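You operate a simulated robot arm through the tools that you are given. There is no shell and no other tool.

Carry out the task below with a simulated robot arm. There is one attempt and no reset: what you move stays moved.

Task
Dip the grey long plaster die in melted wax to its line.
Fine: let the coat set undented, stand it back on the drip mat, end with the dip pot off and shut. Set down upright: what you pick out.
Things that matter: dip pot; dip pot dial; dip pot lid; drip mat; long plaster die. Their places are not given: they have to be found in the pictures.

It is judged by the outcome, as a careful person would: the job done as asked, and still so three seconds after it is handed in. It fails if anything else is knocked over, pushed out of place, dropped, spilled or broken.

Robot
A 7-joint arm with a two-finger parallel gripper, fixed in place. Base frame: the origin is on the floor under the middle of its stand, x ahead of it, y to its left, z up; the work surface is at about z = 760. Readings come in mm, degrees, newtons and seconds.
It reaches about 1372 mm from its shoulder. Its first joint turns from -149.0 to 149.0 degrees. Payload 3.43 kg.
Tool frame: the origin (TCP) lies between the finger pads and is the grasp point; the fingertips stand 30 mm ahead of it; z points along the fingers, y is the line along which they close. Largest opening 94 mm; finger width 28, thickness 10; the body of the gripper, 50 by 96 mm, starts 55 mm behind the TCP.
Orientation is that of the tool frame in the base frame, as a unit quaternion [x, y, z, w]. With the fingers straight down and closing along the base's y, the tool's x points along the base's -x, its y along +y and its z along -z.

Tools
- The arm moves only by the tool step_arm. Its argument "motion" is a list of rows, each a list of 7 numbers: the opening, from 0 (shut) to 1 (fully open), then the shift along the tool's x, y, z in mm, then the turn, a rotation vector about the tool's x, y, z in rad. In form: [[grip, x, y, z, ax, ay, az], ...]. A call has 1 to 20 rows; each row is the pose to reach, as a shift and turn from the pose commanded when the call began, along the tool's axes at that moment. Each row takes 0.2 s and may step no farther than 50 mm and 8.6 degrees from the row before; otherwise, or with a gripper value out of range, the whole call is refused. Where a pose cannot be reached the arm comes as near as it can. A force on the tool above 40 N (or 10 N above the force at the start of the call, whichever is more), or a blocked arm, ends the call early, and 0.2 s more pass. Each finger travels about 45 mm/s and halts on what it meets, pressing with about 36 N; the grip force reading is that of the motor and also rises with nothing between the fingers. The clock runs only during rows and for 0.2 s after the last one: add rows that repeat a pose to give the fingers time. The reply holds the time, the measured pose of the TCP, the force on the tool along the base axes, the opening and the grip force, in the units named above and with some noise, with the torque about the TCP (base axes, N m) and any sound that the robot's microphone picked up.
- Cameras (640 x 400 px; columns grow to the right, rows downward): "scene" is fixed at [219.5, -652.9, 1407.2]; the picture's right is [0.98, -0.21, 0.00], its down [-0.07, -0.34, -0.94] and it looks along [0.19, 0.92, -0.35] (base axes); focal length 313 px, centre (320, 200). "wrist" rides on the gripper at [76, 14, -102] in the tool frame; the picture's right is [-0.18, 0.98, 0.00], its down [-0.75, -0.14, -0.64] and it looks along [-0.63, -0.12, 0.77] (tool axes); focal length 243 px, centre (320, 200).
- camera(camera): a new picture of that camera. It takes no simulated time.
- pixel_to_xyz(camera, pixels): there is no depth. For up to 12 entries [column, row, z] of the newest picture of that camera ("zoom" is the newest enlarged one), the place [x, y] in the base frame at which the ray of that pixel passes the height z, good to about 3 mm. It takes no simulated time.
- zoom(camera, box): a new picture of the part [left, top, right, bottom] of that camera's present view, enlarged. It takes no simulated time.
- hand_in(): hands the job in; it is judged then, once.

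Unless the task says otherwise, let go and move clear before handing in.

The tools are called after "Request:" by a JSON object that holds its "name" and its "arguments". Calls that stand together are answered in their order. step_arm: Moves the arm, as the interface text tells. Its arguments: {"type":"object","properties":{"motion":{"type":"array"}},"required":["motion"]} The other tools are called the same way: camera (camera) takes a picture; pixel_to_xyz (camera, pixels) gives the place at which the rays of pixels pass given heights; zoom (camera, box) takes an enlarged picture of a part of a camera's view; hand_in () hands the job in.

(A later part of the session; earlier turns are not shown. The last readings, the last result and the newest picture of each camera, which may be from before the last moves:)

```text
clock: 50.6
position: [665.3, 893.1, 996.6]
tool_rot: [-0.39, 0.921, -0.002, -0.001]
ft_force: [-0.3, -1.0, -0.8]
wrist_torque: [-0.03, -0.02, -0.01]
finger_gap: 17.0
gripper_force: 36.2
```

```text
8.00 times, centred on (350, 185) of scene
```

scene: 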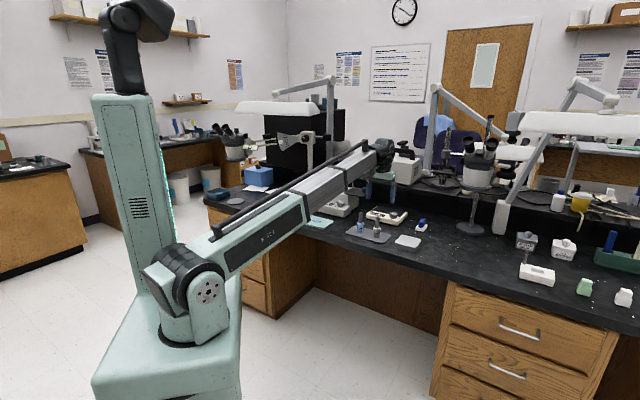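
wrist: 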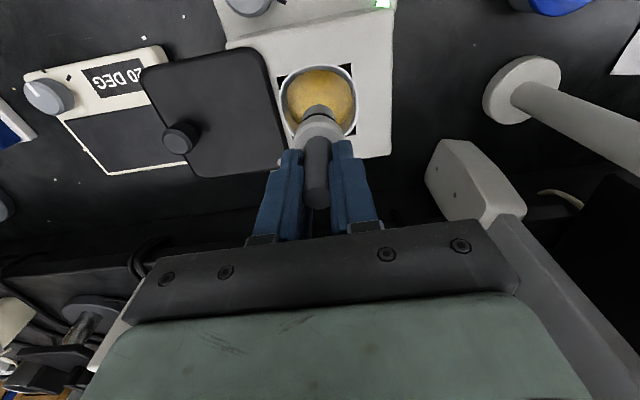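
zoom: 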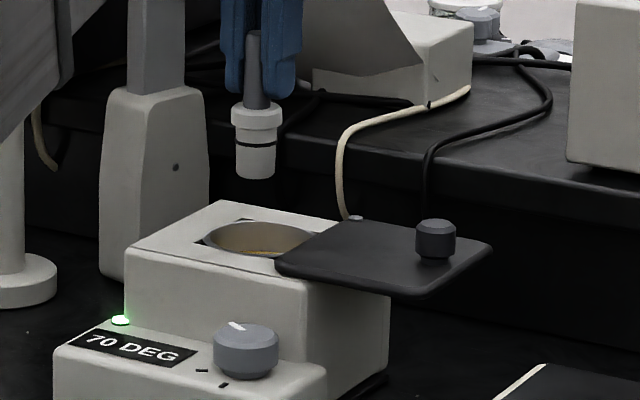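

The display holds 70 DEG with green on; the die hangs above the cup. I'll zoom in to check its axis against the rim centre.

Request:
{"name": "zoom", "arguments": {"camera": "wrist", "box": [240, 50, 400, 150]}}

Request:
{"name": "zoom", "arguments": {"camera": "scene", "box": [322, 165, 362, 200]}}

```text
4.00 times, centred on (320, 100) of wrist
```

zoom: 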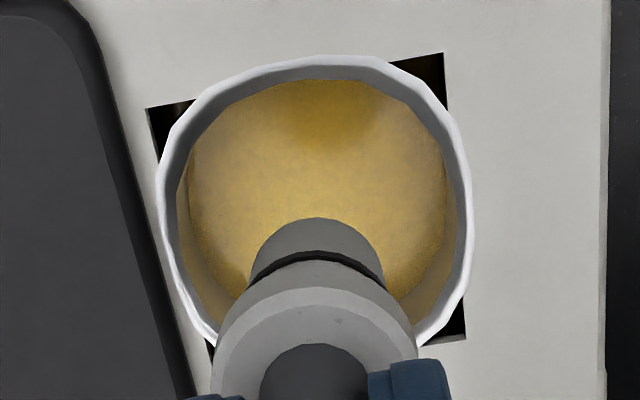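

```text
11.43 times, centred on (342, 182) of scene
```

zoom: 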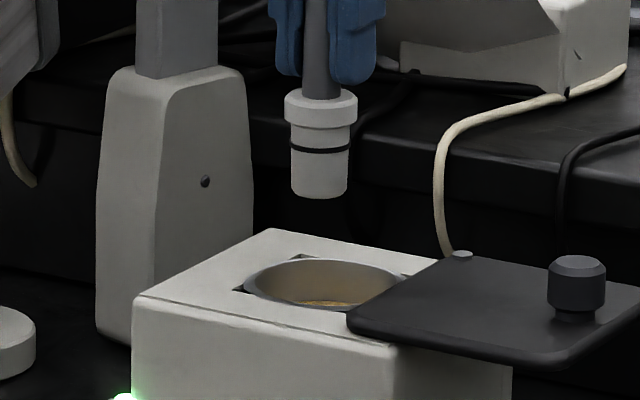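

The die axis is within ~2 mm of the cup centre; I'll nudge that and descend to TCP z≈935, so its base is inside the rim but not yet in the wax.

Request:
{"name": "step_arm", "arguments": {"motion": [[0.14, -1.5, -1.4, 10, 0, 0, 0], [0.14, -1.5, -1.4, 25, 0, 0, 0], [0.14, -1.5, -1.4, 40, 0, 0, 0], [0.14, -1.5, -1.4, 55, 0, 0, 0], [0.14, -1.5, -1.4, 61, 0, 0, 0], [0.14, -1.5, -1.4, 61, 0, 0, 0]]}}

Request:
{"name": "zoom", "arguments": {"camera": "wrist", "box": [270, 80, 370, 143]}}

Request:
{"name": "zoom", "arguments": {"camera": "scene", "box": [322, 165, 362, 200]}}

```text
clock: 52.0
position: [670.5, 893.3, 933.3]
tool_rot: [-0.39, 0.921, -0.002, 0.0]
ft_force: [0.0, 0.3, -1.7]
wrist_torque: [0.01, 0.0, 0.01]
finger_gap: 16.9
gripper_force: 36.1
```

```text
6.35 times, centred on (320, 112) of wrist
```

zoom: 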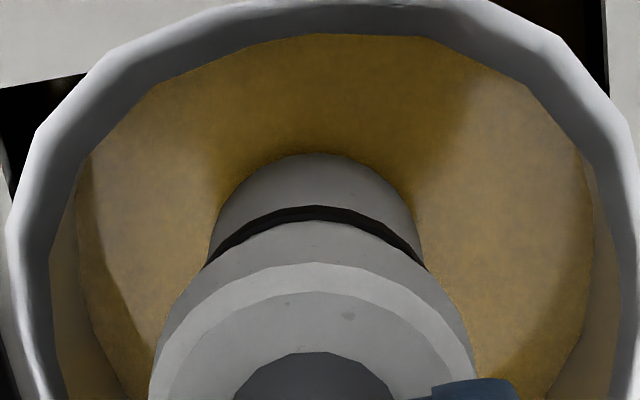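

```text
11.43 times, centred on (342, 182) of scene
```

zoom: 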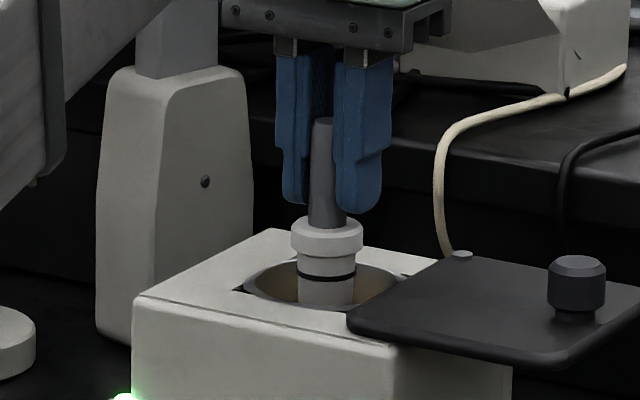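

The stump's full length below the band (zoom rows 153–205) is still visible, so it hasn't entered the wax yet. Lowering 8 mm more.

Request:
{"name": "step_arm", "arguments": {"motion": [[0.14, 0, 0, 4, 0, 0, 0], [0.14, 0, 0, 8, 0, 0, 0]]}}

Request:
{"name": "zoom", "arguments": {"camera": "wrist", "box": [270, 80, 370, 143]}}

Request:
{"name": "zoom", "arguments": {"camera": "scene", "box": [322, 165, 362, 200]}}

```text
clock: 52.6
position: [668.9, 893.2, 925.4]
tool_rot: [-0.391, 0.92, -0.002, -0.001]
ft_force: [0.1, -0.6, -2.6]
wrist_torque: [0.03, -0.01, 0.0]
finger_gap: 17.0
gripper_force: 35.5
```

```text
6.35 times, centred on (320, 112) of wrist
```

zoom: 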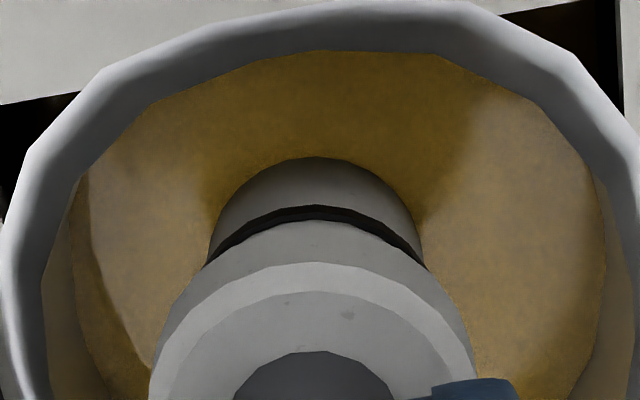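

```text
11.43 times, centred on (342, 182) of scene
```

zoom: 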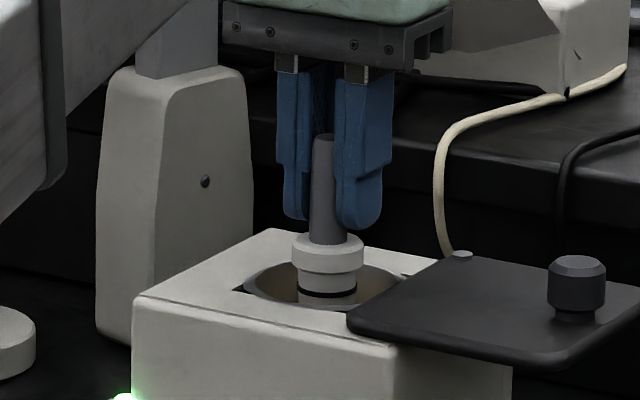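

The stump edge is just being cut by the wax (zoom row 157 vs 153), so contact starts at TCP≈927. The line should meet the surface about 20 mm lower; I'll go down 10 mm and check.

Request:
{"name": "step_arm", "arguments": {"motion": [[0.14, 0, 0, 5, 0, 0, 0], [0.14, 0, 0, 10, 0, 0, 0]]}}

Request:
{"name": "zoom", "arguments": {"camera": "wrist", "box": [270, 80, 370, 143]}}

Request:
{"name": "zoom", "arguments": {"camera": "scene", "box": [322, 165, 362, 200]}}

```text
clock: 53.2
position: [669.0, 892.6, 916.1]
tool_rot: [-0.39, 0.921, -0.002, -0.001]
ft_force: [-0.5, -0.6, -0.5]
wrist_torque: [-0.01, -0.01, 0.0]
finger_gap: 16.7
gripper_force: 36.2
```

```text
6.35 times, centred on (320, 112) of wrist
```

zoom: 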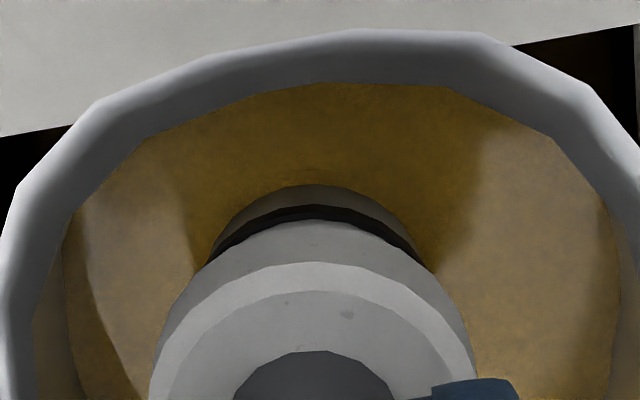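

```text
11.43 times, centred on (342, 182) of scene
```

zoom: 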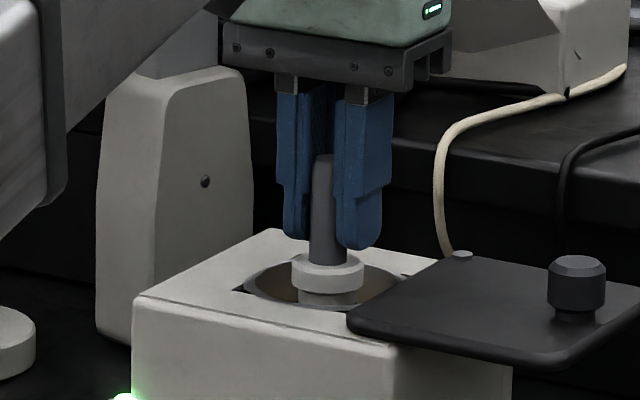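

The wax edge is now at zoom row 184, with the band at rows 205–222; about 7 mm remains to the band's lower edge. Lowering 6 mm then checking.

Request:
{"name": "step_arm", "arguments": {"motion": [[0.14, 0, 0, 3, 0, 0, 0], [0.14, 0, 0, 6, 0, 0, 0]]}}

Request:
{"name": "zoom", "arguments": {"camera": "wrist", "box": [290, 95, 350, 132]}}

```text
clock: 53.8
position: [670.7, 891.7, 910.0]
tool_rot: [-0.39, 0.921, -0.002, -0.001]
ft_force: [0.3, -0.3, -0.7]
wrist_torque: [0.01, 0.02, 0.0]
finger_gap: 16.5
gripper_force: 36.1
```

```text
10.67 times, centred on (320, 114) of wrist
```

zoom: 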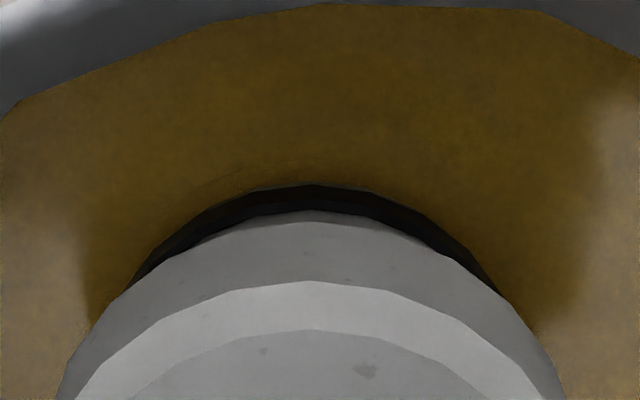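

The wax now sits at the lower edge of the black band (row 185, only the band visible). I'll lower another 1.5 mm to bring the surface to the middle of the line and hold briefly.

Request:
{"name": "step_arm", "arguments": {"motion": [[0.14, 0, 0, 0.8, 0, 0, 0], [0.14, 0, 0, 1.5, 0, 0, 0], [0.14, 0, 0, 1.5, 0, 0, 0]]}}

Request:
{"name": "zoom", "arguments": {"camera": "wrist", "box": [290, 95, 350, 132]}}

Request:
{"name": "zoom", "arguments": {"camera": "scene", "box": [310, 165, 374, 210]}}

```text
clock: 54.6
position: [670.9, 892.6, 907.7]
tool_rot: [-0.39, 0.921, -0.003, -0.001]
ft_force: [-0.8, 0.1, -0.3]
wrist_torque: [0.01, -0.06, 0.0]
finger_gap: 16.5
gripper_force: 35.8
```

```text
10.67 times, centred on (320, 114) of wrist
```

zoom: 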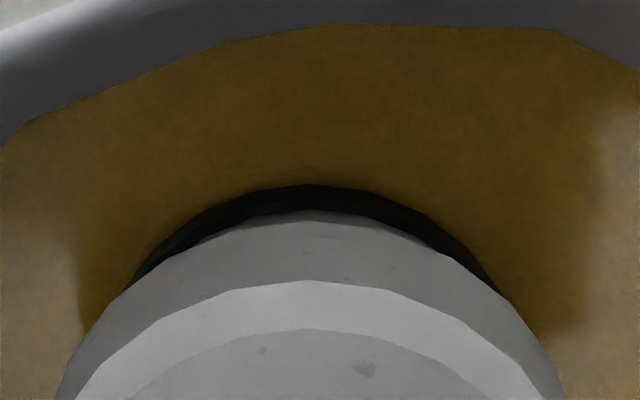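

```text
8.89 times, centred on (342, 188) of scene
```

zoom: 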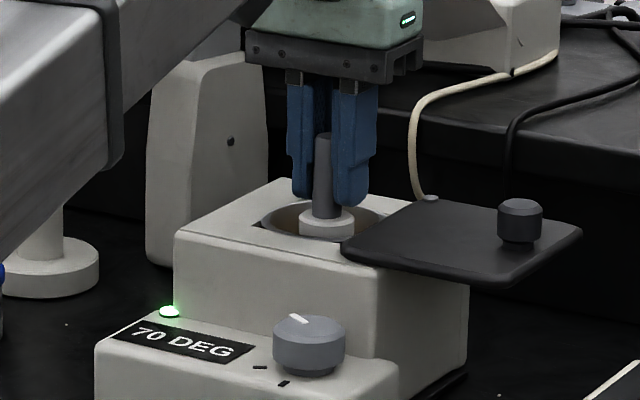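

The band's visible span hasn't changed yet, so I'll look at higher magnification to see exactly where the wax surface cuts.

Request:
{"name": "zoom", "arguments": {"camera": "wrist", "box": [306, 106, 334, 122]}}

Request:
{"name": "zoom", "arguments": {"camera": "scene", "box": [330, 182, 354, 197]}}

```text
16.00 times, centred on (320, 114) of wrist
```

zoom: 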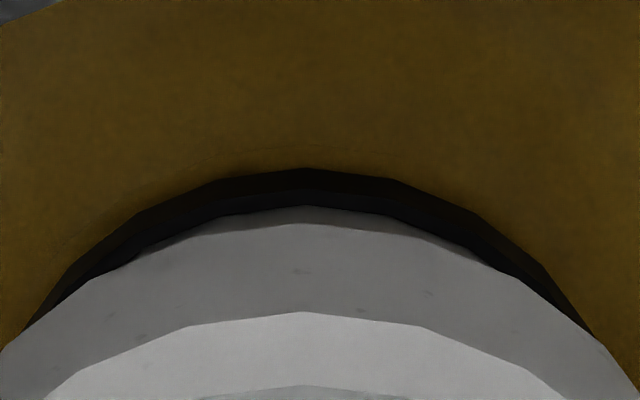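

```text
16.00 times, centred on (342, 190) of scene
```

zoom: 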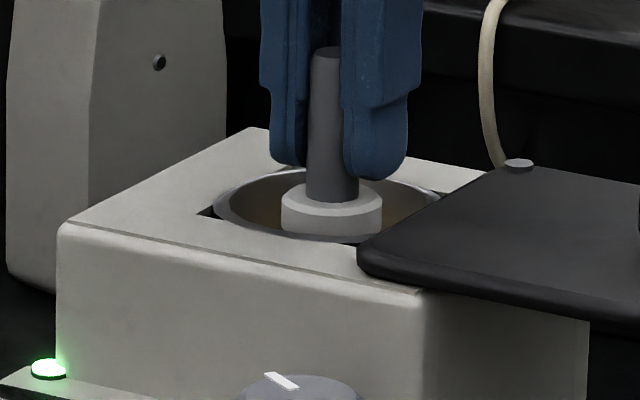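

The full band still shows (zoom rows 168–206), so the surface is right at its lower edge. I'll go 1.5 mm deeper and compare at the same magnification.

Request:
{"name": "step_arm", "arguments": {"motion": [[0.14, 0, 0, 0.8, 0, 0, 0], [0.14, 0, 0, 1.5, 0, 0, 0]]}}

Request:
{"name": "zoom", "arguments": {"camera": "wrist", "box": [306, 106, 334, 122]}}

Request:
{"name": "zoom", "arguments": {"camera": "wrist", "box": [270, 80, 370, 143]}}

```text
clock: 55.2
position: [669.8, 893.2, 907.4]
tool_rot: [-0.39, 0.921, -0.002, -0.001]
ft_force: [0.3, -0.1, -1.1]
wrist_torque: [-0.01, -0.03, -0.03]
finger_gap: 16.6
gripper_force: 35.8
```

```text
16.00 times, centred on (320, 114) of wrist
```

zoom: 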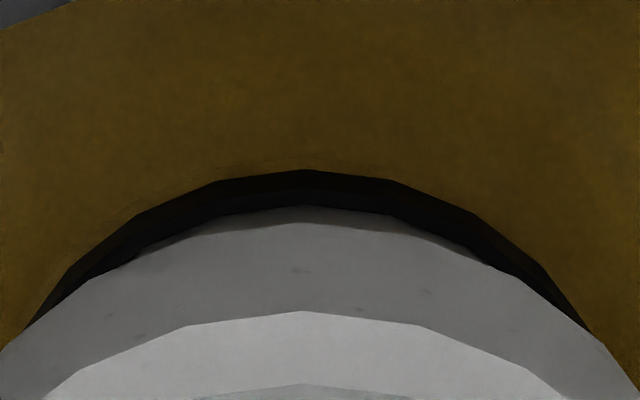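

```text
6.35 times, centred on (320, 112) of wrist
```

zoom: 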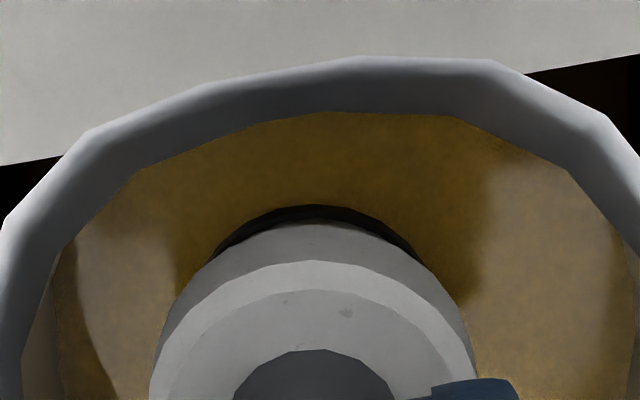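

A faint wax-contact line (zoom row ~160) is still about 1 mm below the band's lower edge. I'll lower 2 mm more so the surface meets the middle of the line.

Request:
{"name": "step_arm", "arguments": {"motion": [[0.14, 0, 0, 1, 0, 0, 0], [0.14, 0, 0, 2, 0, 0, 0]]}}

Request:
{"name": "zoom", "arguments": {"camera": "wrist", "box": [306, 106, 334, 122]}}

```text
clock: 55.8
position: [669.9, 892.4, 904.5]
tool_rot: [-0.39, 0.921, -0.002, 0.0]
ft_force: [0.3, 0.1, -1.0]
wrist_torque: [0.0, 0.01, -0.01]
finger_gap: 16.9
gripper_force: 36.0
```

```text
16.00 times, centred on (320, 114) of wrist
```

zoom: 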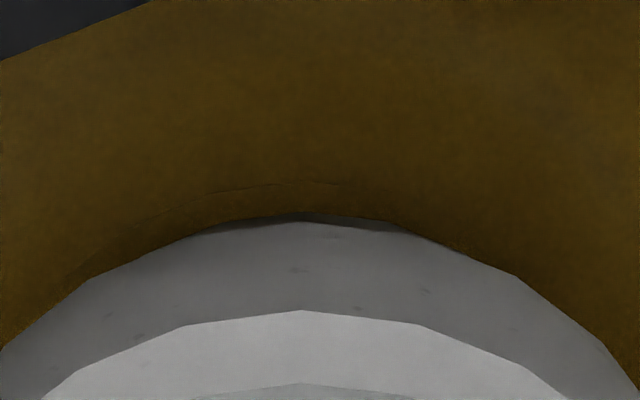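

The band is now just covered by wax colour and the contact line sits at mid-band, so the die is dipped to its line. I'll hold about a second, then withdraw slowly straight up.

Request:
{"name": "step_arm", "arguments": {"motion": [[0.14, 0, 0, 0, 0, 0, 0], [0.14, 0, 0, 0, 0, 0, 0], [0.14, 0, 0, 0, 0, 0, 0], [0.14, 0, 0, 0, 0, 0, 0], [0.14, 0, 0, -5, 0, 0, 0], [0.14, 0, 0, -10, 0, 0, 0], [0.14, 0, 0, -16, 0, 0, 0], [0.14, 0, 0, -22, 0, 0, 0], [0.14, 0, 0, -30, 0, 0, 0], [0.14, 0, 0, -40, 0, 0, 0], [0.14, 0, 0, -55, 0, 0, 0], [0.14, 0, 0, -70, 0, 0, 0], [0.14, 0, 0, -85, 0, 0, 0]]}}

Request:
{"name": "zoom", "arguments": {"camera": "wrist", "box": [284, 95, 356, 140]}}

Request:
{"name": "zoom", "arguments": {"camera": "scene", "box": [322, 165, 362, 200]}}

```text
clock: 58.6
position: [670.9, 893.8, 987.5]
tool_rot: [-0.39, 0.921, -0.002, -0.001]
ft_force: [0.4, -1.0, -0.5]
wrist_torque: [0.0, 0.03, 0.0]
finger_gap: 16.7
gripper_force: 36.0
```

```text
8.89 times, centred on (320, 118) of wrist
```

zoom: 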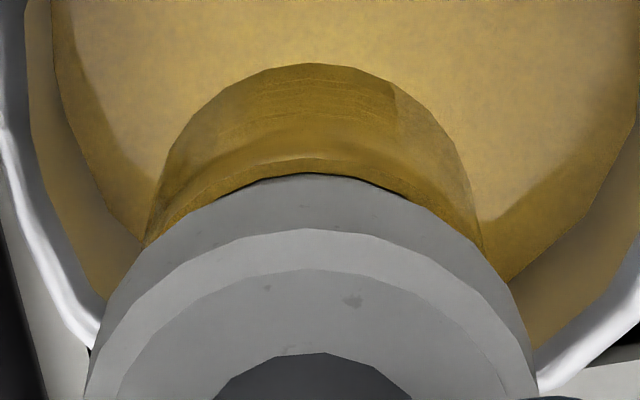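

```text
11.43 times, centred on (342, 182) of scene
```

zoom: 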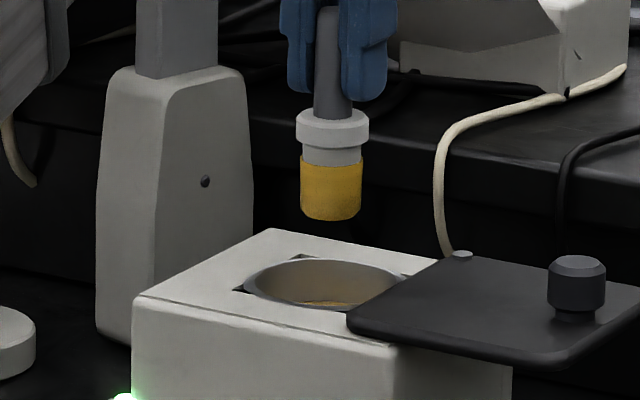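

The die came out with an even yellow coat; the line is just covered. I'll zoom in on the coat's top edge relative to the collar.

Request:
{"name": "zoom", "arguments": {"camera": "scene", "box": [334, 172, 358, 187]}}

Request:
{"name": "zoom", "arguments": {"camera": "scene", "box": [310, 160, 390, 210]}}

```text
16.00 times, centred on (346, 180) of scene
```

zoom: 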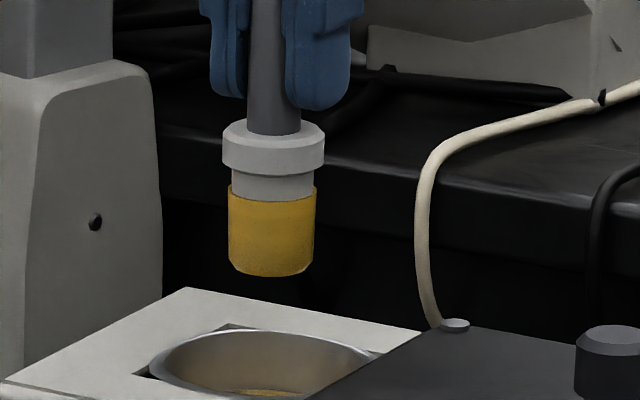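

```text
8.00 times, centred on (350, 185) of scene
```

zoom: 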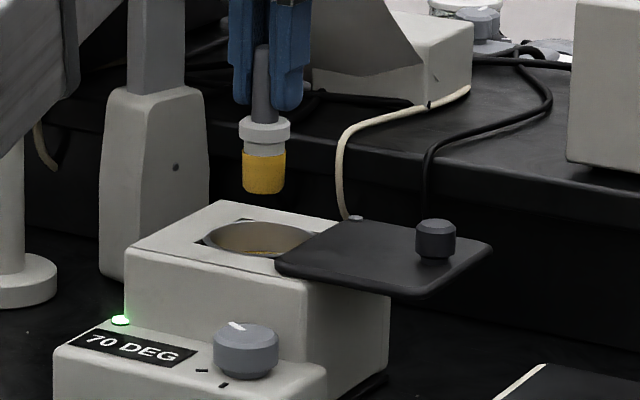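

The coat's top lies at the line (just about mid-to-upper band). I'll hold the die still over the pot so the coat can drip and set, watching its colour.

Request:
{"name": "step_arm", "arguments": {"motion": [[0.14, 0, 0, 0, 0, 0, 0], [0.14, 0, 0, 0, 0, 0, 0], [0.14, 0, 0, 0, 0, 0, 0], [0.14, 0, 0, 0, 0, 0, 0], [0.14, 0, 0, 0, 0, 0, 0], [0.14, 0, 0, 0, 0, 0, 0], [0.14, 0, 0, 0, 0, 0, 0], [0.14, 0, 0, 0, 0, 0, 0], [0.14, 0, 0, 0, 0, 0, 0], [0.14, 0, 0, 0, 0, 0, 0], [0.14, 0, 0, 0, 0, 0, 0], [0.14, 0, 0, 0, 0, 0, 0], [0.14, 0, 0, 0, 0, 0, 0], [0.14, 0, 0, 0, 0, 0, 0], [0.14, 0, 0, 0, 0, 0, 0], [0.14, 0, 0, 0, 0, 0, 0], [0.14, 0, 0, 0, 0, 0, 0], [0.14, 0, 0, 0, 0, 0, 0], [0.14, 0, 0, 0, 0, 0, 0], [0.14, 0, 0, 0, 0, 0, 0]]}}

Request:
{"name": "zoom", "arguments": {"camera": "scene", "box": [334, 172, 358, 187]}}

Request:
{"name": "zoom", "arguments": {"camera": "wrist", "box": [284, 95, 356, 140]}}

```text
clock: 62.8
position: [670.1, 892.4, 987.5]
tool_rot: [-0.39, 0.921, -0.002, -0.001]
ft_force: [-1.1, 0.0, -1.4]
wrist_torque: [-0.03, 0.0, 0.01]
finger_gap: 16.7
gripper_force: 36.3
```

```text
16.00 times, centred on (346, 180) of scene
```

zoom: 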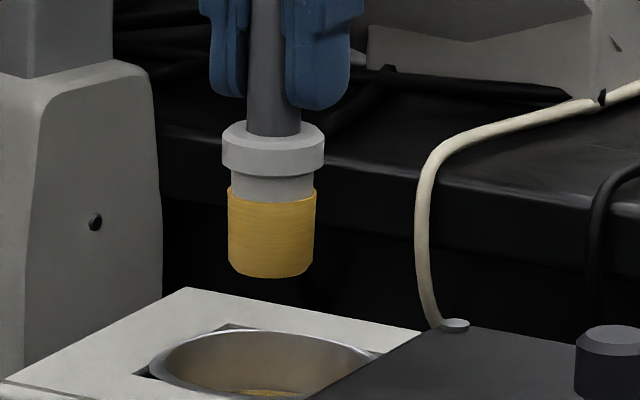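

```text
8.89 times, centred on (320, 118) of wrist
```

zoom: 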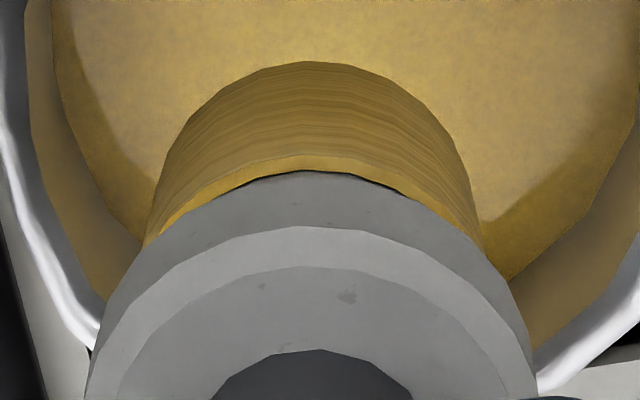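

The coat's look is changing from glossy to paler, matte and streaky, so it's setting. I'll keep holding to be safe.

Request:
{"name": "step_arm", "arguments": {"motion": [[0.14, 0, 0, 0, 0, 0, 0], [0.14, 0, 0, 0, 0, 0, 0], [0.14, 0, 0, 0, 0, 0, 0], [0.14, 0, 0, 0, 0, 0, 0], [0.14, 0, 0, 0, 0, 0, 0], [0.14, 0, 0, 0, 0, 0, 0], [0.14, 0, 0, 0, 0, 0, 0], [0.14, 0, 0, 0, 0, 0, 0], [0.14, 0, 0, 0, 0, 0, 0], [0.14, 0, 0, 0, 0, 0, 0], [0.14, 0, 0, 0, 0, 0, 0], [0.14, 0, 0, 0, 0, 0, 0], [0.14, 0, 0, 0, 0, 0, 0], [0.14, 0, 0, 0, 0, 0, 0], [0.14, 0, 0, 0, 0, 0, 0], [0.14, 0, 0, 0, 0, 0, 0], [0.14, 0, 0, 0, 0, 0, 0], [0.14, 0, 0, 0, 0, 0, 0], [0.14, 0, 0, 0, 0, 0, 0], [0.14, 0, 0, 0, 0, 0, 0]]}}

Request:
{"name": "zoom", "arguments": {"camera": "scene", "box": [334, 172, 358, 187]}}

Request:
{"name": "zoom", "arguments": {"camera": "wrist", "box": [284, 95, 356, 140]}}

```text
clock: 67.0
position: [670.7, 892.3, 987.1]
tool_rot: [-0.39, 0.921, -0.003, -0.001]
ft_force: [-0.7, 0.0, -0.4]
wrist_torque: [0.02, -0.01, -0.02]
finger_gap: 16.7
gripper_force: 35.4
```

```text
16.00 times, centred on (346, 180) of scene
```

zoom: 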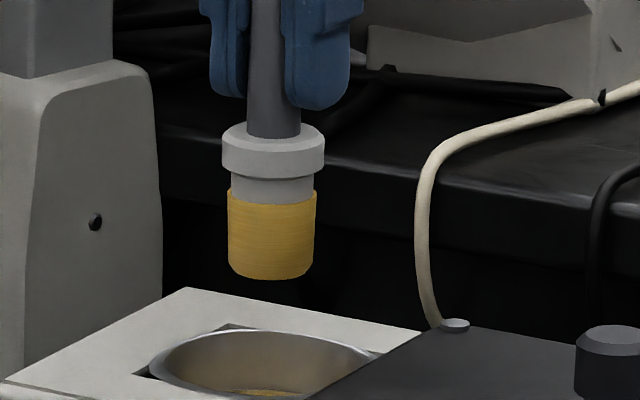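

```text
8.89 times, centred on (320, 118) of wrist
```

zoom: 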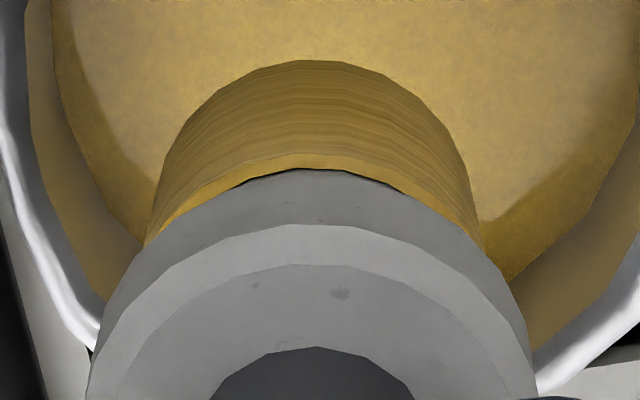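

The coat looks matte and stable. I notice the die creeping down very slightly in the grip (~1–2 mm), so I'll place by touch. Now I'll carry it back above its place on the mat, giving it more time to set.

Request:
{"name": "step_arm", "arguments": {"motion": [[0.1, 0, 0, -8, 0, 0, 0], [0.1, 9, -12, -15, 0, 0, 0], [0.1, 29, -38, -15, 0, 0, 0], [0.1, 54, -70, -15, 0, 0, 0], [0.1, 79, -103, -15, 0, 0, 0], [0.1, 105, -137, -15, 0, 0, 0], [0.1, 131, -171, -15, 0, 0, 0], [0.1, 157, -204, -15, 0, 0, 0], [0.1, 182, -237, -15, 0, 0, 0], [0.1, 204, -266, -15, 0, 0, 0], [0.1, 220, -287, -15, 0, 0, 0], [0.1, 228.9, -298.1, -15, 0, 0, 0], [0.1, 228.9, -298.1, -15, 0, 0, 0], [0.1, 228.9, -298.1, -15, 0, 0, 0], [0.1, 228.9, -298.1, -15, 0, 0, 0]]}}

Request:
{"name": "camera", "arguments": {"camera": "wrist"}}

Request:
{"name": "zoom", "arguments": {"camera": "scene", "box": [345, 175, 409, 245]}}

```text
clock: 70.2
position: [724.6, 520.7, 1007.0]
tool_rot: [-0.39, 0.921, -0.002, -0.001]
ft_force: [0.5, -0.1, -1.2]
wrist_torque: [0.03, -0.01, -0.02]
finger_gap: 17.1
gripper_force: 36.4
```

```text
taken
```

wrist: 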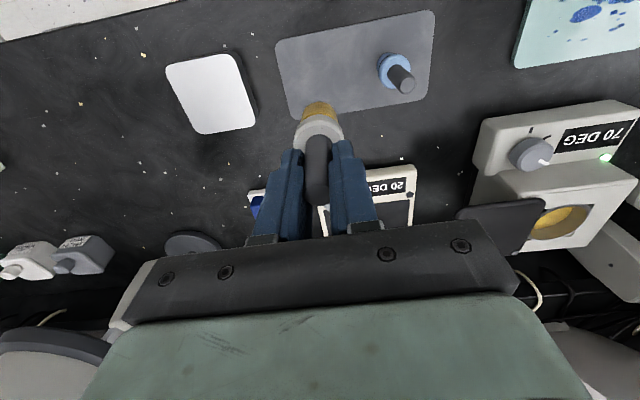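

```text
5.71 times, centred on (377, 210) of scene
```

zoom: 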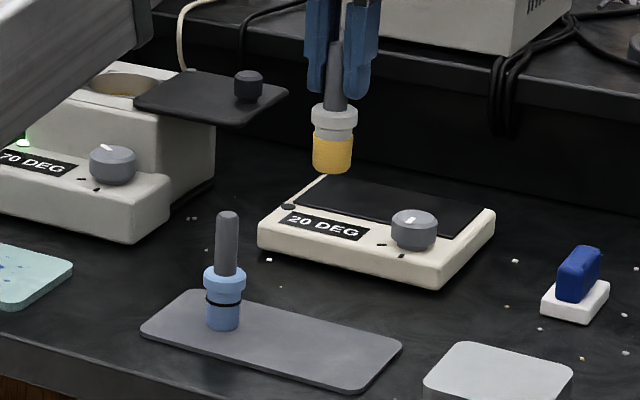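

The die is back above its spot on the mat with the coat looking dull. I'll wait another few seconds in the air before setting it down.

Request:
{"name": "step_arm", "arguments": {"motion": [[0.1, 0, 0, 0, 0, 0, 0], [0.1, 0, 0, 0, 0, 0, 0], [0.1, 0, 0, 0, 0, 0, 0], [0.1, 0, 0, 0, 0, 0, 0], [0.1, 0, 0, 0, 0, 0, 0], [0.1, 0, 0, 0, 0, 0, 0], [0.1, 0, 0, 0, 0, 0, 0], [0.1, 0, 0, 0, 0, 0, 0], [0.1, 0, 0, 0, 0, 0, 0], [0.1, 0, 0, 0, 0, 0, 0], [0.1, 0, 0, 0, 0, 0, 0], [0.1, 0, 0, 0, 0, 0, 0], [0.1, 0, 0, 0, 0, 0, 0], [0.1, 0, 0, 0, 0, 0, 0], [0.1, 0, 0, 0, 0, 0, 0], [0.1, 0, 0, 0, 0, 0, 0], [0.1, 0, 0, 0, 0, 0, 0], [0.1, 0, 0, 0, 0, 0, 0], [0.1, 0, 0, 0, 0, 0, 0], [0.1, 0, 0, 0, 0, 0, 0]]}}

Request:
{"name": "zoom", "arguments": {"camera": "wrist", "box": [284, 95, 356, 140]}}

Request:
{"name": "zoom", "arguments": {"camera": "scene", "box": [362, 182, 394, 202]}}

```text
clock: 74.4
position: [725.3, 520.6, 1006.9]
tool_rot: [-0.39, 0.921, -0.003, -0.001]
ft_force: [0.7, -0.1, -0.4]
wrist_torque: [0.02, 0.03, -0.02]
finger_gap: 16.9
gripper_force: 36.1
```

```text
8.89 times, centred on (320, 118) of wrist
```

zoom: 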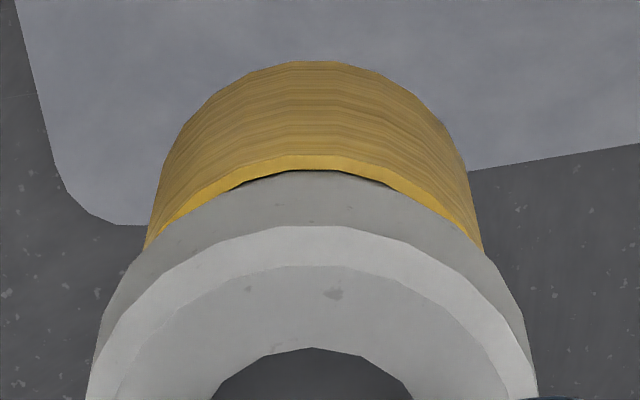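

```text
16.00 times, centred on (378, 192) of scene
```

zoom: 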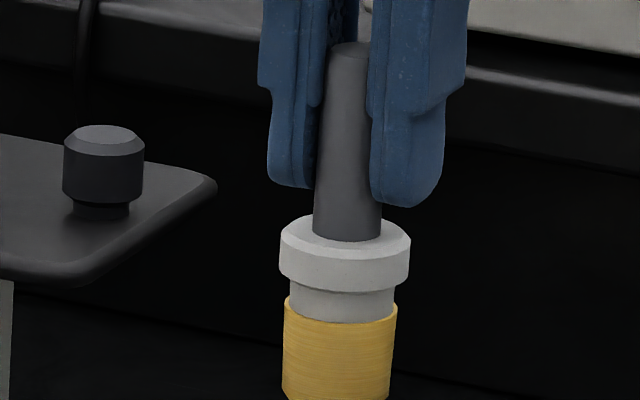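

The coat is dull and unchanged for over 10 s, so I consider it set, and the die has stopped creeping. Descending most of the way to the mat.

Request:
{"name": "step_arm", "arguments": {"motion": [[0.1, 0, 0, 20, 0, 0, 0], [0.1, 0, 0, 50, 0, 0, 0], [0.1, 0, 0, 80, 0, 0, 0], [0.1, 0, 0, 110, 0, 0, 0], [0.1, 0, 0, 132, 0, 0, 0], [0.1, 0, 0, 145, 0, 0, 0], [0.1, 0, 0, 150, 0, 0, 0], [0.1, 0, 0, 150, 0, 0, 0], [0.1, 0, 0, 150, 0, 0, 0], [0.1, 0, 0, 150, 0, 0, 0]]}}

Request:
{"name": "zoom", "arguments": {"camera": "scene", "box": [345, 205, 409, 245]}}

Request:
{"name": "camera", "arguments": {"camera": "wrist"}}

```text
clock: 76.6
position: [726.4, 520.4, 857.4]
tool_rot: [-0.39, 0.921, -0.002, -0.001]
ft_force: [-0.6, -0.5, -1.4]
wrist_torque: [0.01, 0.0, 0.01]
finger_gap: 16.9
gripper_force: 35.6
```

```text
10.00 times, centred on (377, 225) of scene
```

zoom: 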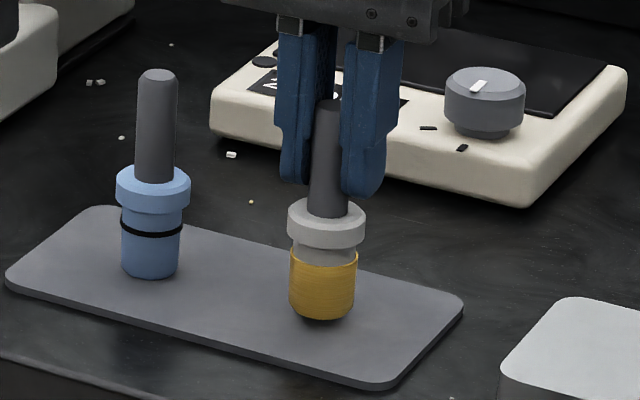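

```text
taken
```

wrist: 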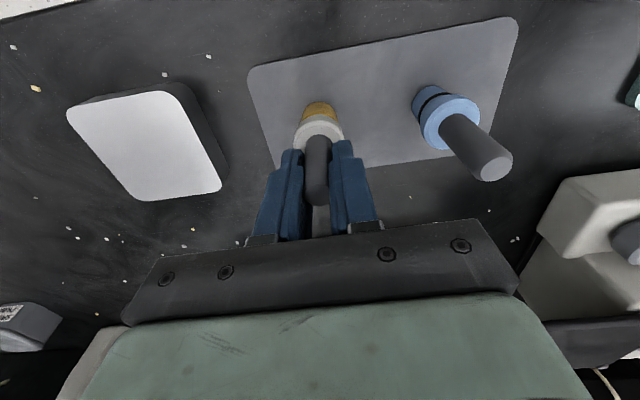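

The die is a few mm above the mat (base at zoom row 320 vs 328 when standing). I'll lower in small steps, checking the force.

Request:
{"name": "step_arm", "arguments": {"motion": [[0.1, 0, 0, 1, 0, 0, 0], [0.1, 0, 0, 2, 0, 0, 0], [0.1, 0, 0, 3, 0, 0, 0], [0.1, 0, 0, 4, 0, 0, 0]]}}

Request:
{"name": "zoom", "arguments": {"camera": "scene", "box": [361, 222, 393, 242]}}

```text
clock: 77.6
position: [726.2, 520.2, 853.3]
tool_rot: [-0.39, 0.921, -0.002, -0.001]
ft_force: [-0.3, -0.2, -1.3]
wrist_torque: [-0.03, 0.0, -0.01]
finger_gap: 17.1
gripper_force: 36.2
```

```text
16.00 times, centred on (377, 232) of scene
```

zoom: 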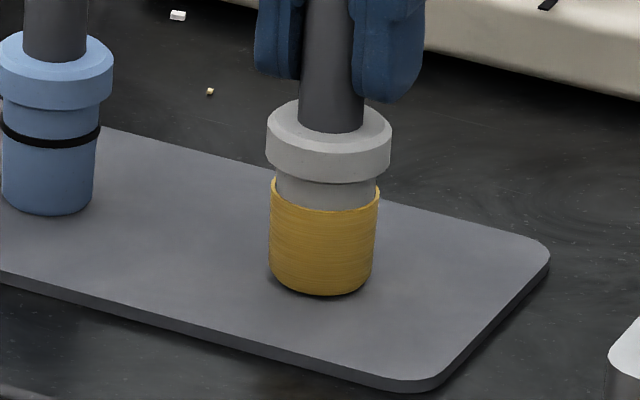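

No contact yet (force ≈ -1 N). Continuing 1 mm at a time.

Request:
{"name": "step_arm", "arguments": {"motion": [[0.1, 0, 0, 0.5, 0, 0, 0], [0.1, 0, 0, 1, 0, 0, 0], [0.1, 0, 0, 1, 0, 0, 0]]}}

Request:
{"name": "step_arm", "arguments": {"motion": [[0.1, 0, 0, 0.5, 0, 0, 0], [0.1, 0, 0, 1, 0, 0, 0], [0.1, 0, 0, 1, 0, 0, 0]]}}

```text
clock: 78.4
position: [724.7, 519.9, 852.6]
tool_rot: [-0.39, 0.921, -0.003, 0.0]
ft_force: [0.1, -0.5, -1.5]
wrist_torque: [-0.03, -0.03, 0.0]
finger_gap: 16.8
gripper_force: 35.7
```

```text
clock: 79.2
position: [724.0, 520.0, 851.2]
tool_rot: [-0.389, 0.921, -0.002, -0.001]
ft_force: [0.2, -3.6, 8.0]
wrist_torque: [-0.27, 0.07, 0.02]
finger_gap: 16.9
gripper_force: 36.4
```

Contact now: +8 N upward force. I'll check that it's upright, then release.

Request:
{"name": "zoom", "arguments": {"camera": "scene", "box": [345, 205, 409, 245]}}

Request:
{"name": "zoom", "arguments": {"camera": "wrist", "box": [220, 90, 420, 215]}}

```text
10.00 times, centred on (377, 225) of scene
```

zoom: 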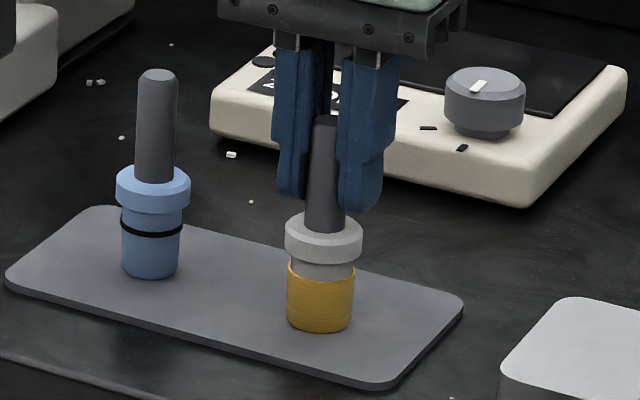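

```text
3.20 times, centred on (320, 152) of wrist
```

zoom: 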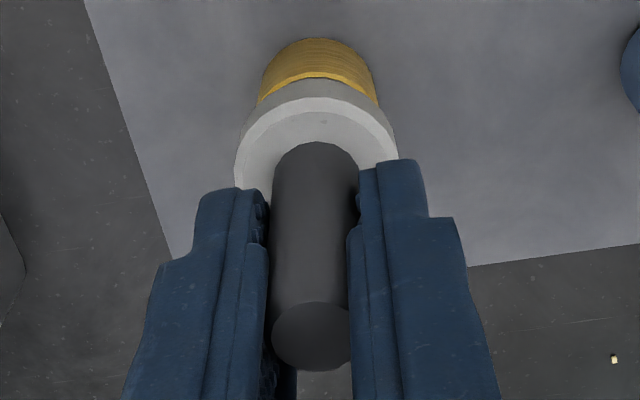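

The die stands on the mat, nearly upright. I'll open the fingers gently and then rise straight up.

Request:
{"name": "step_arm", "arguments": {"motion": [[0.19, 0, 0, 0, 0, 0, 0], [0.23, 0, 0, 0, 0, 0, 0], [0.3, 0, 0, 0, 0, 0, 0], [0.4, 0, 0, 0, 0, 0, 0], [0.5, 0, 0, 0, 0, 0, 0], [0.5, 0, 0, 0, 0, 0, 0]]}}

Request:
{"name": "zoom", "arguments": {"camera": "scene", "box": [345, 205, 409, 245]}}

Request:
{"name": "zoom", "arguments": {"camera": "wrist", "box": [220, 90, 420, 215]}}

```text
clock: 80.6
position: [725.3, 521.0, 850.3]
tool_rot: [-0.39, 0.921, -0.002, -0.001]
ft_force: [-0.9, -0.2, 0.4]
wrist_torque: [-0.02, -0.01, -0.01]
finger_gap: 47.0
gripper_force: 0.0
```

```text
10.00 times, centred on (377, 225) of scene
```

zoom: 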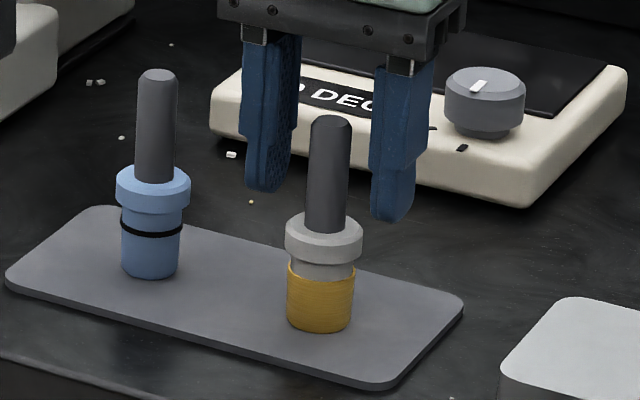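

```text
3.20 times, centred on (320, 152) of wrist
```

zoom: 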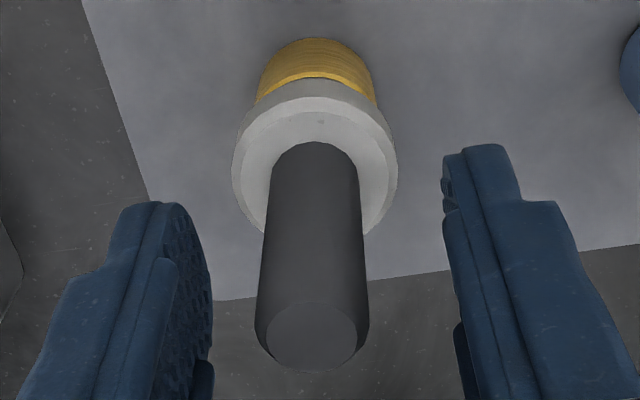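

The die stands upright on the mat with an intact coat. I'll rise straight up, then travel back above the dial, oriented for counter-clockwise turns.

Request:
{"name": "step_arm", "arguments": {"motion": [[0.5, 0, 0, -15, 0, 0, 0], [0.5, 0, 0, -45, 0, 0, 0], [0.5, 0, 0, -90, 0, 0, 0], [0.5, 0, 0, -130, 0, 0, 0], [0.5, -16, 32, -135, 0, 0, 0.06], [0.5, -34, 68, -135, 0, 0, 0.12], [0.5, -52, 104, -135, 0, 0, 0.18], [0.5, -70, 140, -135, 0, 0, 0.24], [0.5, -88, 176, -135, 0, 0, 0.3], [0.5, -106, 212, -125, 0, 0, 0.37], [0.5, -122, 243, -105, 0, 0, 0.43], [0.5, -129.4, 258.3, -80, 0, 0, 0.473], [0.5, -129.4, 258.3, -55, 0, 0, 0.473], [0.5, -129.4, 258.3, -55, 0, 0, 0.473]]}}

Request:
{"name": "camera", "arguments": {"camera": "wrist"}}

Request:
{"name": "zoom", "arguments": {"camera": "scene", "box": [310, 170, 406, 240]}}

```text
clock: 83.6
position: [629.4, 795.6, 904.7]
tool_rot: [-0.163, 0.987, -0.003, 0.0]
ft_force: [-0.1, 0.1, -0.3]
wrist_torque: [0.02, 0.0, -0.02]
finger_gap: 46.7
gripper_force: 0.0
```

```text
taken
```

wrist: 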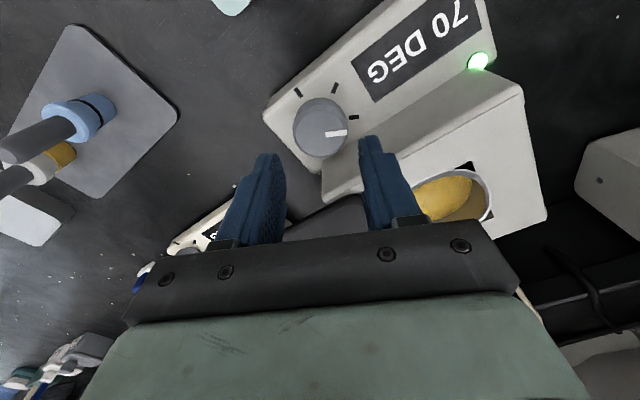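

```text
5.71 times, centred on (358, 205) of scene
```

zoom: 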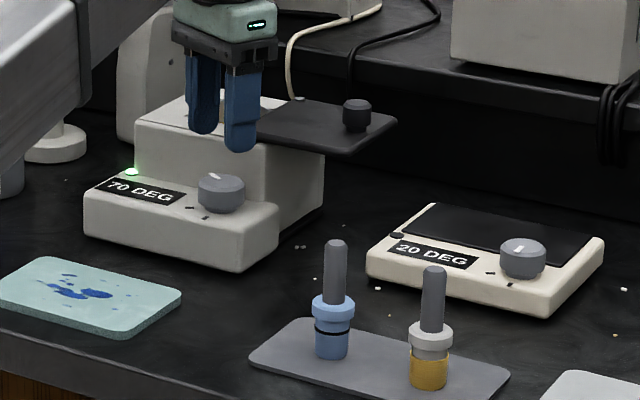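

Both dies stand properly on the mat. Now I descend to just above the dial and check its centring.

Request:
{"name": "step_arm", "arguments": {"motion": [[0.51, 0, -1, 12, 0, 0, 0], [0.51, 0, -1, 25, 0, 0, 0], [0.51, 0, -1, 36, 0, 0, 0], [0.51, 0, -1, 36, 0, 0, 0]]}}

Request:
{"name": "zoom", "arguments": {"camera": "wrist", "box": [220, 90, 420, 215]}}

```text
clock: 84.6
position: [630.6, 792.5, 868.8]
tool_rot: [-0.164, 0.986, -0.002, 0.0]
ft_force: [0.5, 0.0, 0.0]
wrist_torque: [0.0, -0.03, 0.02]
finger_gap: 47.9
gripper_force: 0.0
```

```text
3.20 times, centred on (320, 152) of wrist
```

zoom: 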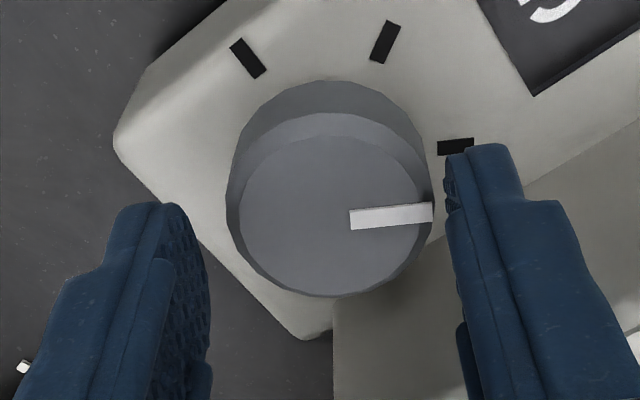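

The knob is ~2 mm to the right of the finger midpoint. I'll correct, descend around it and grip.

Request:
{"name": "step_arm", "arguments": {"motion": [[0.51, 0, 2, 3, 0, 0, 0], [0.51, 0, 2, 10, 0, 0, 0], [0.51, 0, 2, 17, 0, 0, 0], [0.51, 0, 2, 23, 0, 0, 0], [0.48, 0, 2, 23, 0, 0, 0], [0.44, 0, 2, 23, 0, 0, 0], [0.4, 0, 2, 23, 0, 0, 0], [0.38, 0, 2, 23, 0, 0, 0]]}}

```text
clock: 86.4
position: [631.1, 794.6, 845.3]
tool_rot: [-0.164, 0.986, -0.002, -0.002]
ft_force: [0.0, -2.1, -3.1]
wrist_torque: [0.48, 0.01, -0.01]
finger_gap: 41.4
gripper_force: 44.7
```

Gripped (41.4 mm). Turning 60° counter-clockwise, then opening slightly and lifting just above the knob.

Request:
{"name": "step_arm", "arguments": {"motion": [[0.38, 0, -0.33, 0, 0, 0, -0.131], [0.38, -0.09, -0.65, 0, 0, 0, -0.262], [0.38, -0.19, -0.96, 0, 0, 0, -0.393], [0.38, -0.34, -1.25, 0, 0, 0, -0.524], [0.38, -0.52, -1.52, 0, 0, 0, -0.655], [0.38, -0.73, -1.77, 0, 0, 0, -0.786], [0.38, -0.98, -1.98, 0, 0, 0, -0.917], [0.38, -1.25, -2.16, 0, 0, 0, -1.048], [0.38, -1.25, -2.16, 0, 0, 0, -1.048], [0.44, -1.25, -2.16, 0, 0, 0, -1.048], [0.49, -1.25, -2.16, 0, 0, 0, -1.048], [0.49, -1.25, -2.16, 0, 0, 0, -1.048], [0.49, -1.25, -2.16, -8, 0, 0, -1.048], [0.49, -1.25, -2.16, -20, 0, 0, -1.048], [0.49, -1.25, -2.16, -30, 0, 0, -1.048]]}}

Request:
{"name": "camera", "arguments": {"camera": "wrist"}}

Request:
{"name": "zoom", "arguments": {"camera": "scene", "box": [310, 170, 374, 210]}}

```text
clock: 89.6
position: [630.8, 792.0, 875.3]
tool_rot: [-0.635, 0.772, -0.002, -0.001]
ft_force: [-0.5, -0.6, -0.7]
wrist_torque: [-0.01, 0.0, 0.0]
finger_gap: 46.0
gripper_force: 0.0
```

```text
taken
```

wrist: 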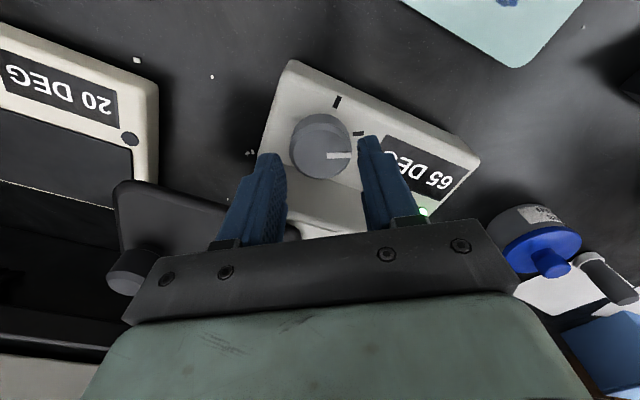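

```text
10.00 times, centred on (342, 190) of scene
```

zoom: 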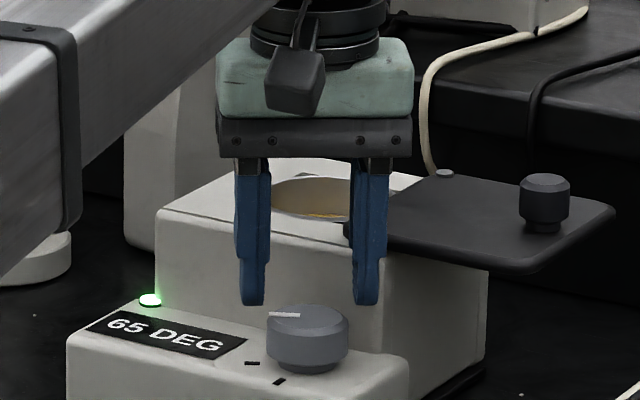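

The dial is now at tick 2 and the display reads 65 DEG, falling. I'll raise a little, rotate back, and re-grip for the second 60°.

Request:
{"name": "step_arm", "arguments": {"motion": [[0.51, 0, 0, -20, 0, 0, 0], [0.51, -0.02, 0.33, -20, 0, 0, 0.131], [0.51, -0.09, 0.65, -20, 0, 0, 0.262], [0.51, -0.19, 0.96, -20, 0, 0, 0.393], [0.51, -0.34, 1.25, -20, 0, 0, 0.524], [0.51, -0.52, 1.52, -20, 0, 0, 0.655], [0.51, -0.73, 1.77, -20, 0, 0, 0.786], [0.51, -0.98, 1.98, -20, 0, 0, 0.917], [0.51, -1.25, 2.16, -20, 0, 0, 1.048], [0.51, -1.25, 2.16, -5, 0, 0, 1.048], [0.51, -1.25, 2.16, 7, 0, 0, 1.048], [0.51, -1.25, 2.16, 7, 0, 0, 1.048]]}}

Request:
{"name": "zoom", "arguments": {"camera": "wrist", "box": [220, 90, 420, 215]}}

```text
clock: 92.2
position: [628.0, 794.1, 868.4]
tool_rot: [-0.164, 0.986, -0.002, -0.001]
ft_force: [0.0, 0.1, -0.5]
wrist_torque: [0.0, -0.01, -0.01]
finger_gap: 47.9
gripper_force: 0.0
```

```text
3.20 times, centred on (320, 152) of wrist
```

zoom: 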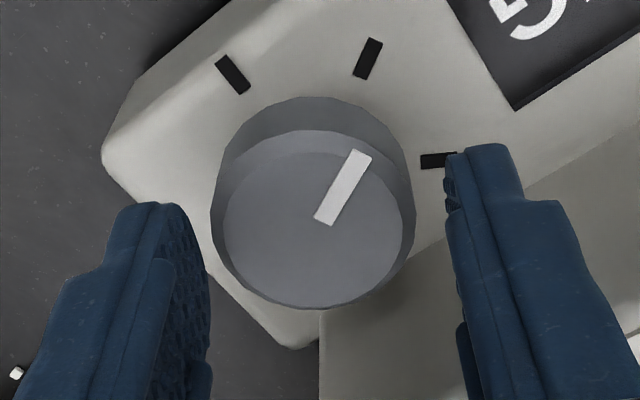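

The knob is about 1.6 mm left and 4 mm back of the tool axis. I'll correct this, descend, and grip.

Request:
{"name": "step_arm", "arguments": {"motion": [[0.51, -2, -1.6, 3, 0, 0, 0], [0.51, -2, -1.6, 10, 0, 0, 0], [0.51, -2, -1.6, 17, 0, 0, 0], [0.51, -2, -1.6, 22, 0, 0, 0], [0.48, -2, -1.6, 22, 0, 0, 0], [0.44, -2, -1.6, 22, 0, 0, 0], [0.4, -2, -1.6, 22, 0, 0, 0], [0.38, -2, -1.6, 22, 0, 0, 0]]}}

Request:
{"name": "zoom", "arguments": {"camera": "wrist", "box": [220, 90, 420, 215]}}

```text
clock: 94.0
position: [630.1, 793.8, 845.9]
tool_rot: [-0.163, 0.987, -0.002, -0.001]
ft_force: [-0.4, 3.1, -3.7]
wrist_torque: [0.7, -0.01, 0.03]
finger_gap: 41.3
gripper_force: 45.5
```

```text
3.20 times, centred on (320, 152) of wrist
```

zoom: 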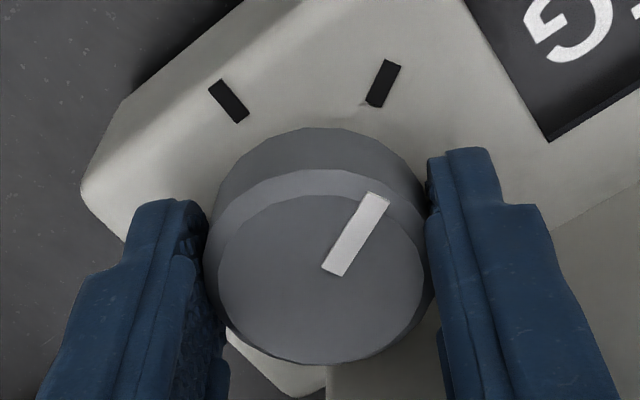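

Gripped. Turning the final 60° counter-clockwise to the off tick, then releasing and lifting.

Request:
{"name": "step_arm", "arguments": {"motion": [[0.38, 0, -0.33, 0, 0, 0, -0.131], [0.38, -0.09, -0.65, 0, 0, 0, -0.262], [0.38, -0.19, -0.96, 0, 0, 0, -0.393], [0.38, -0.34, -1.25, 0, 0, 0, -0.524], [0.38, -0.52, -1.52, 0, 0, 0, -0.655], [0.38, -0.73, -1.77, 0, 0, 0, -0.786], [0.38, -0.98, -1.98, 0, 0, 0, -0.917], [0.38, -1.25, -2.16, 0, 0, 0, -1.048], [0.38, -1.25, -2.16, 0, 0, 0, -1.048], [0.44, -1.25, -2.16, 0, 0, 0, -1.048], [0.49, -1.25, -2.16, 0, 0, 0, -1.048], [0.49, -1.25, -2.16, 0, 0, 0, -1.048], [0.49, -1.25, -2.16, -8, 0, 0, -1.048], [0.49, -1.25, -2.16, -20, 0, 0, -1.048], [0.49, -1.25, -2.16, -40, 0, 0, -1.048], [0.49, -1.25, -2.16, -60, 0, 0, -1.048]]}}

Request:
{"name": "zoom", "arguments": {"camera": "wrist", "box": [240, 40, 480, 190]}}

Request:
{"name": "zoom", "arguments": {"camera": "scene", "box": [310, 170, 374, 210]}}

```text
clock: 97.4
position: [633.0, 791.3, 905.6]
tool_rot: [-0.635, 0.772, -0.001, -0.002]
ft_force: [1.0, -0.2, -0.3]
wrist_torque: [0.0, -0.01, 0.0]
finger_gap: 45.9
gripper_force: 0.1
```

```text
2.67 times, centred on (360, 115) of wrist
```

zoom: 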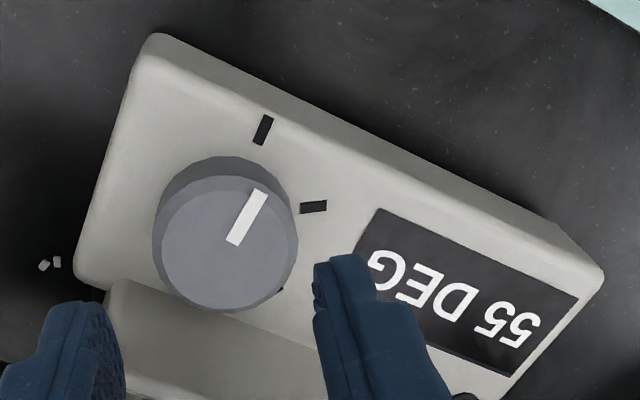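

```text
10.00 times, centred on (342, 190) of scene
```

zoom: 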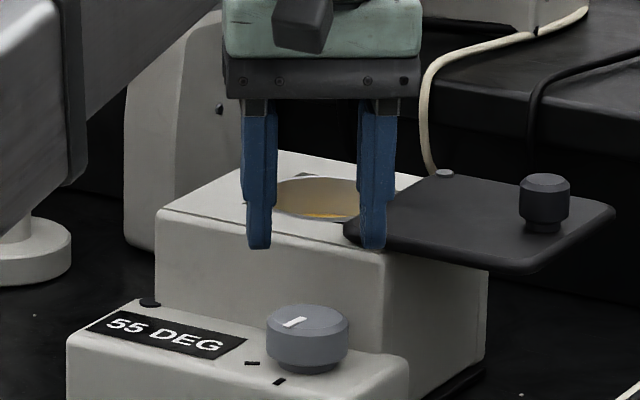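

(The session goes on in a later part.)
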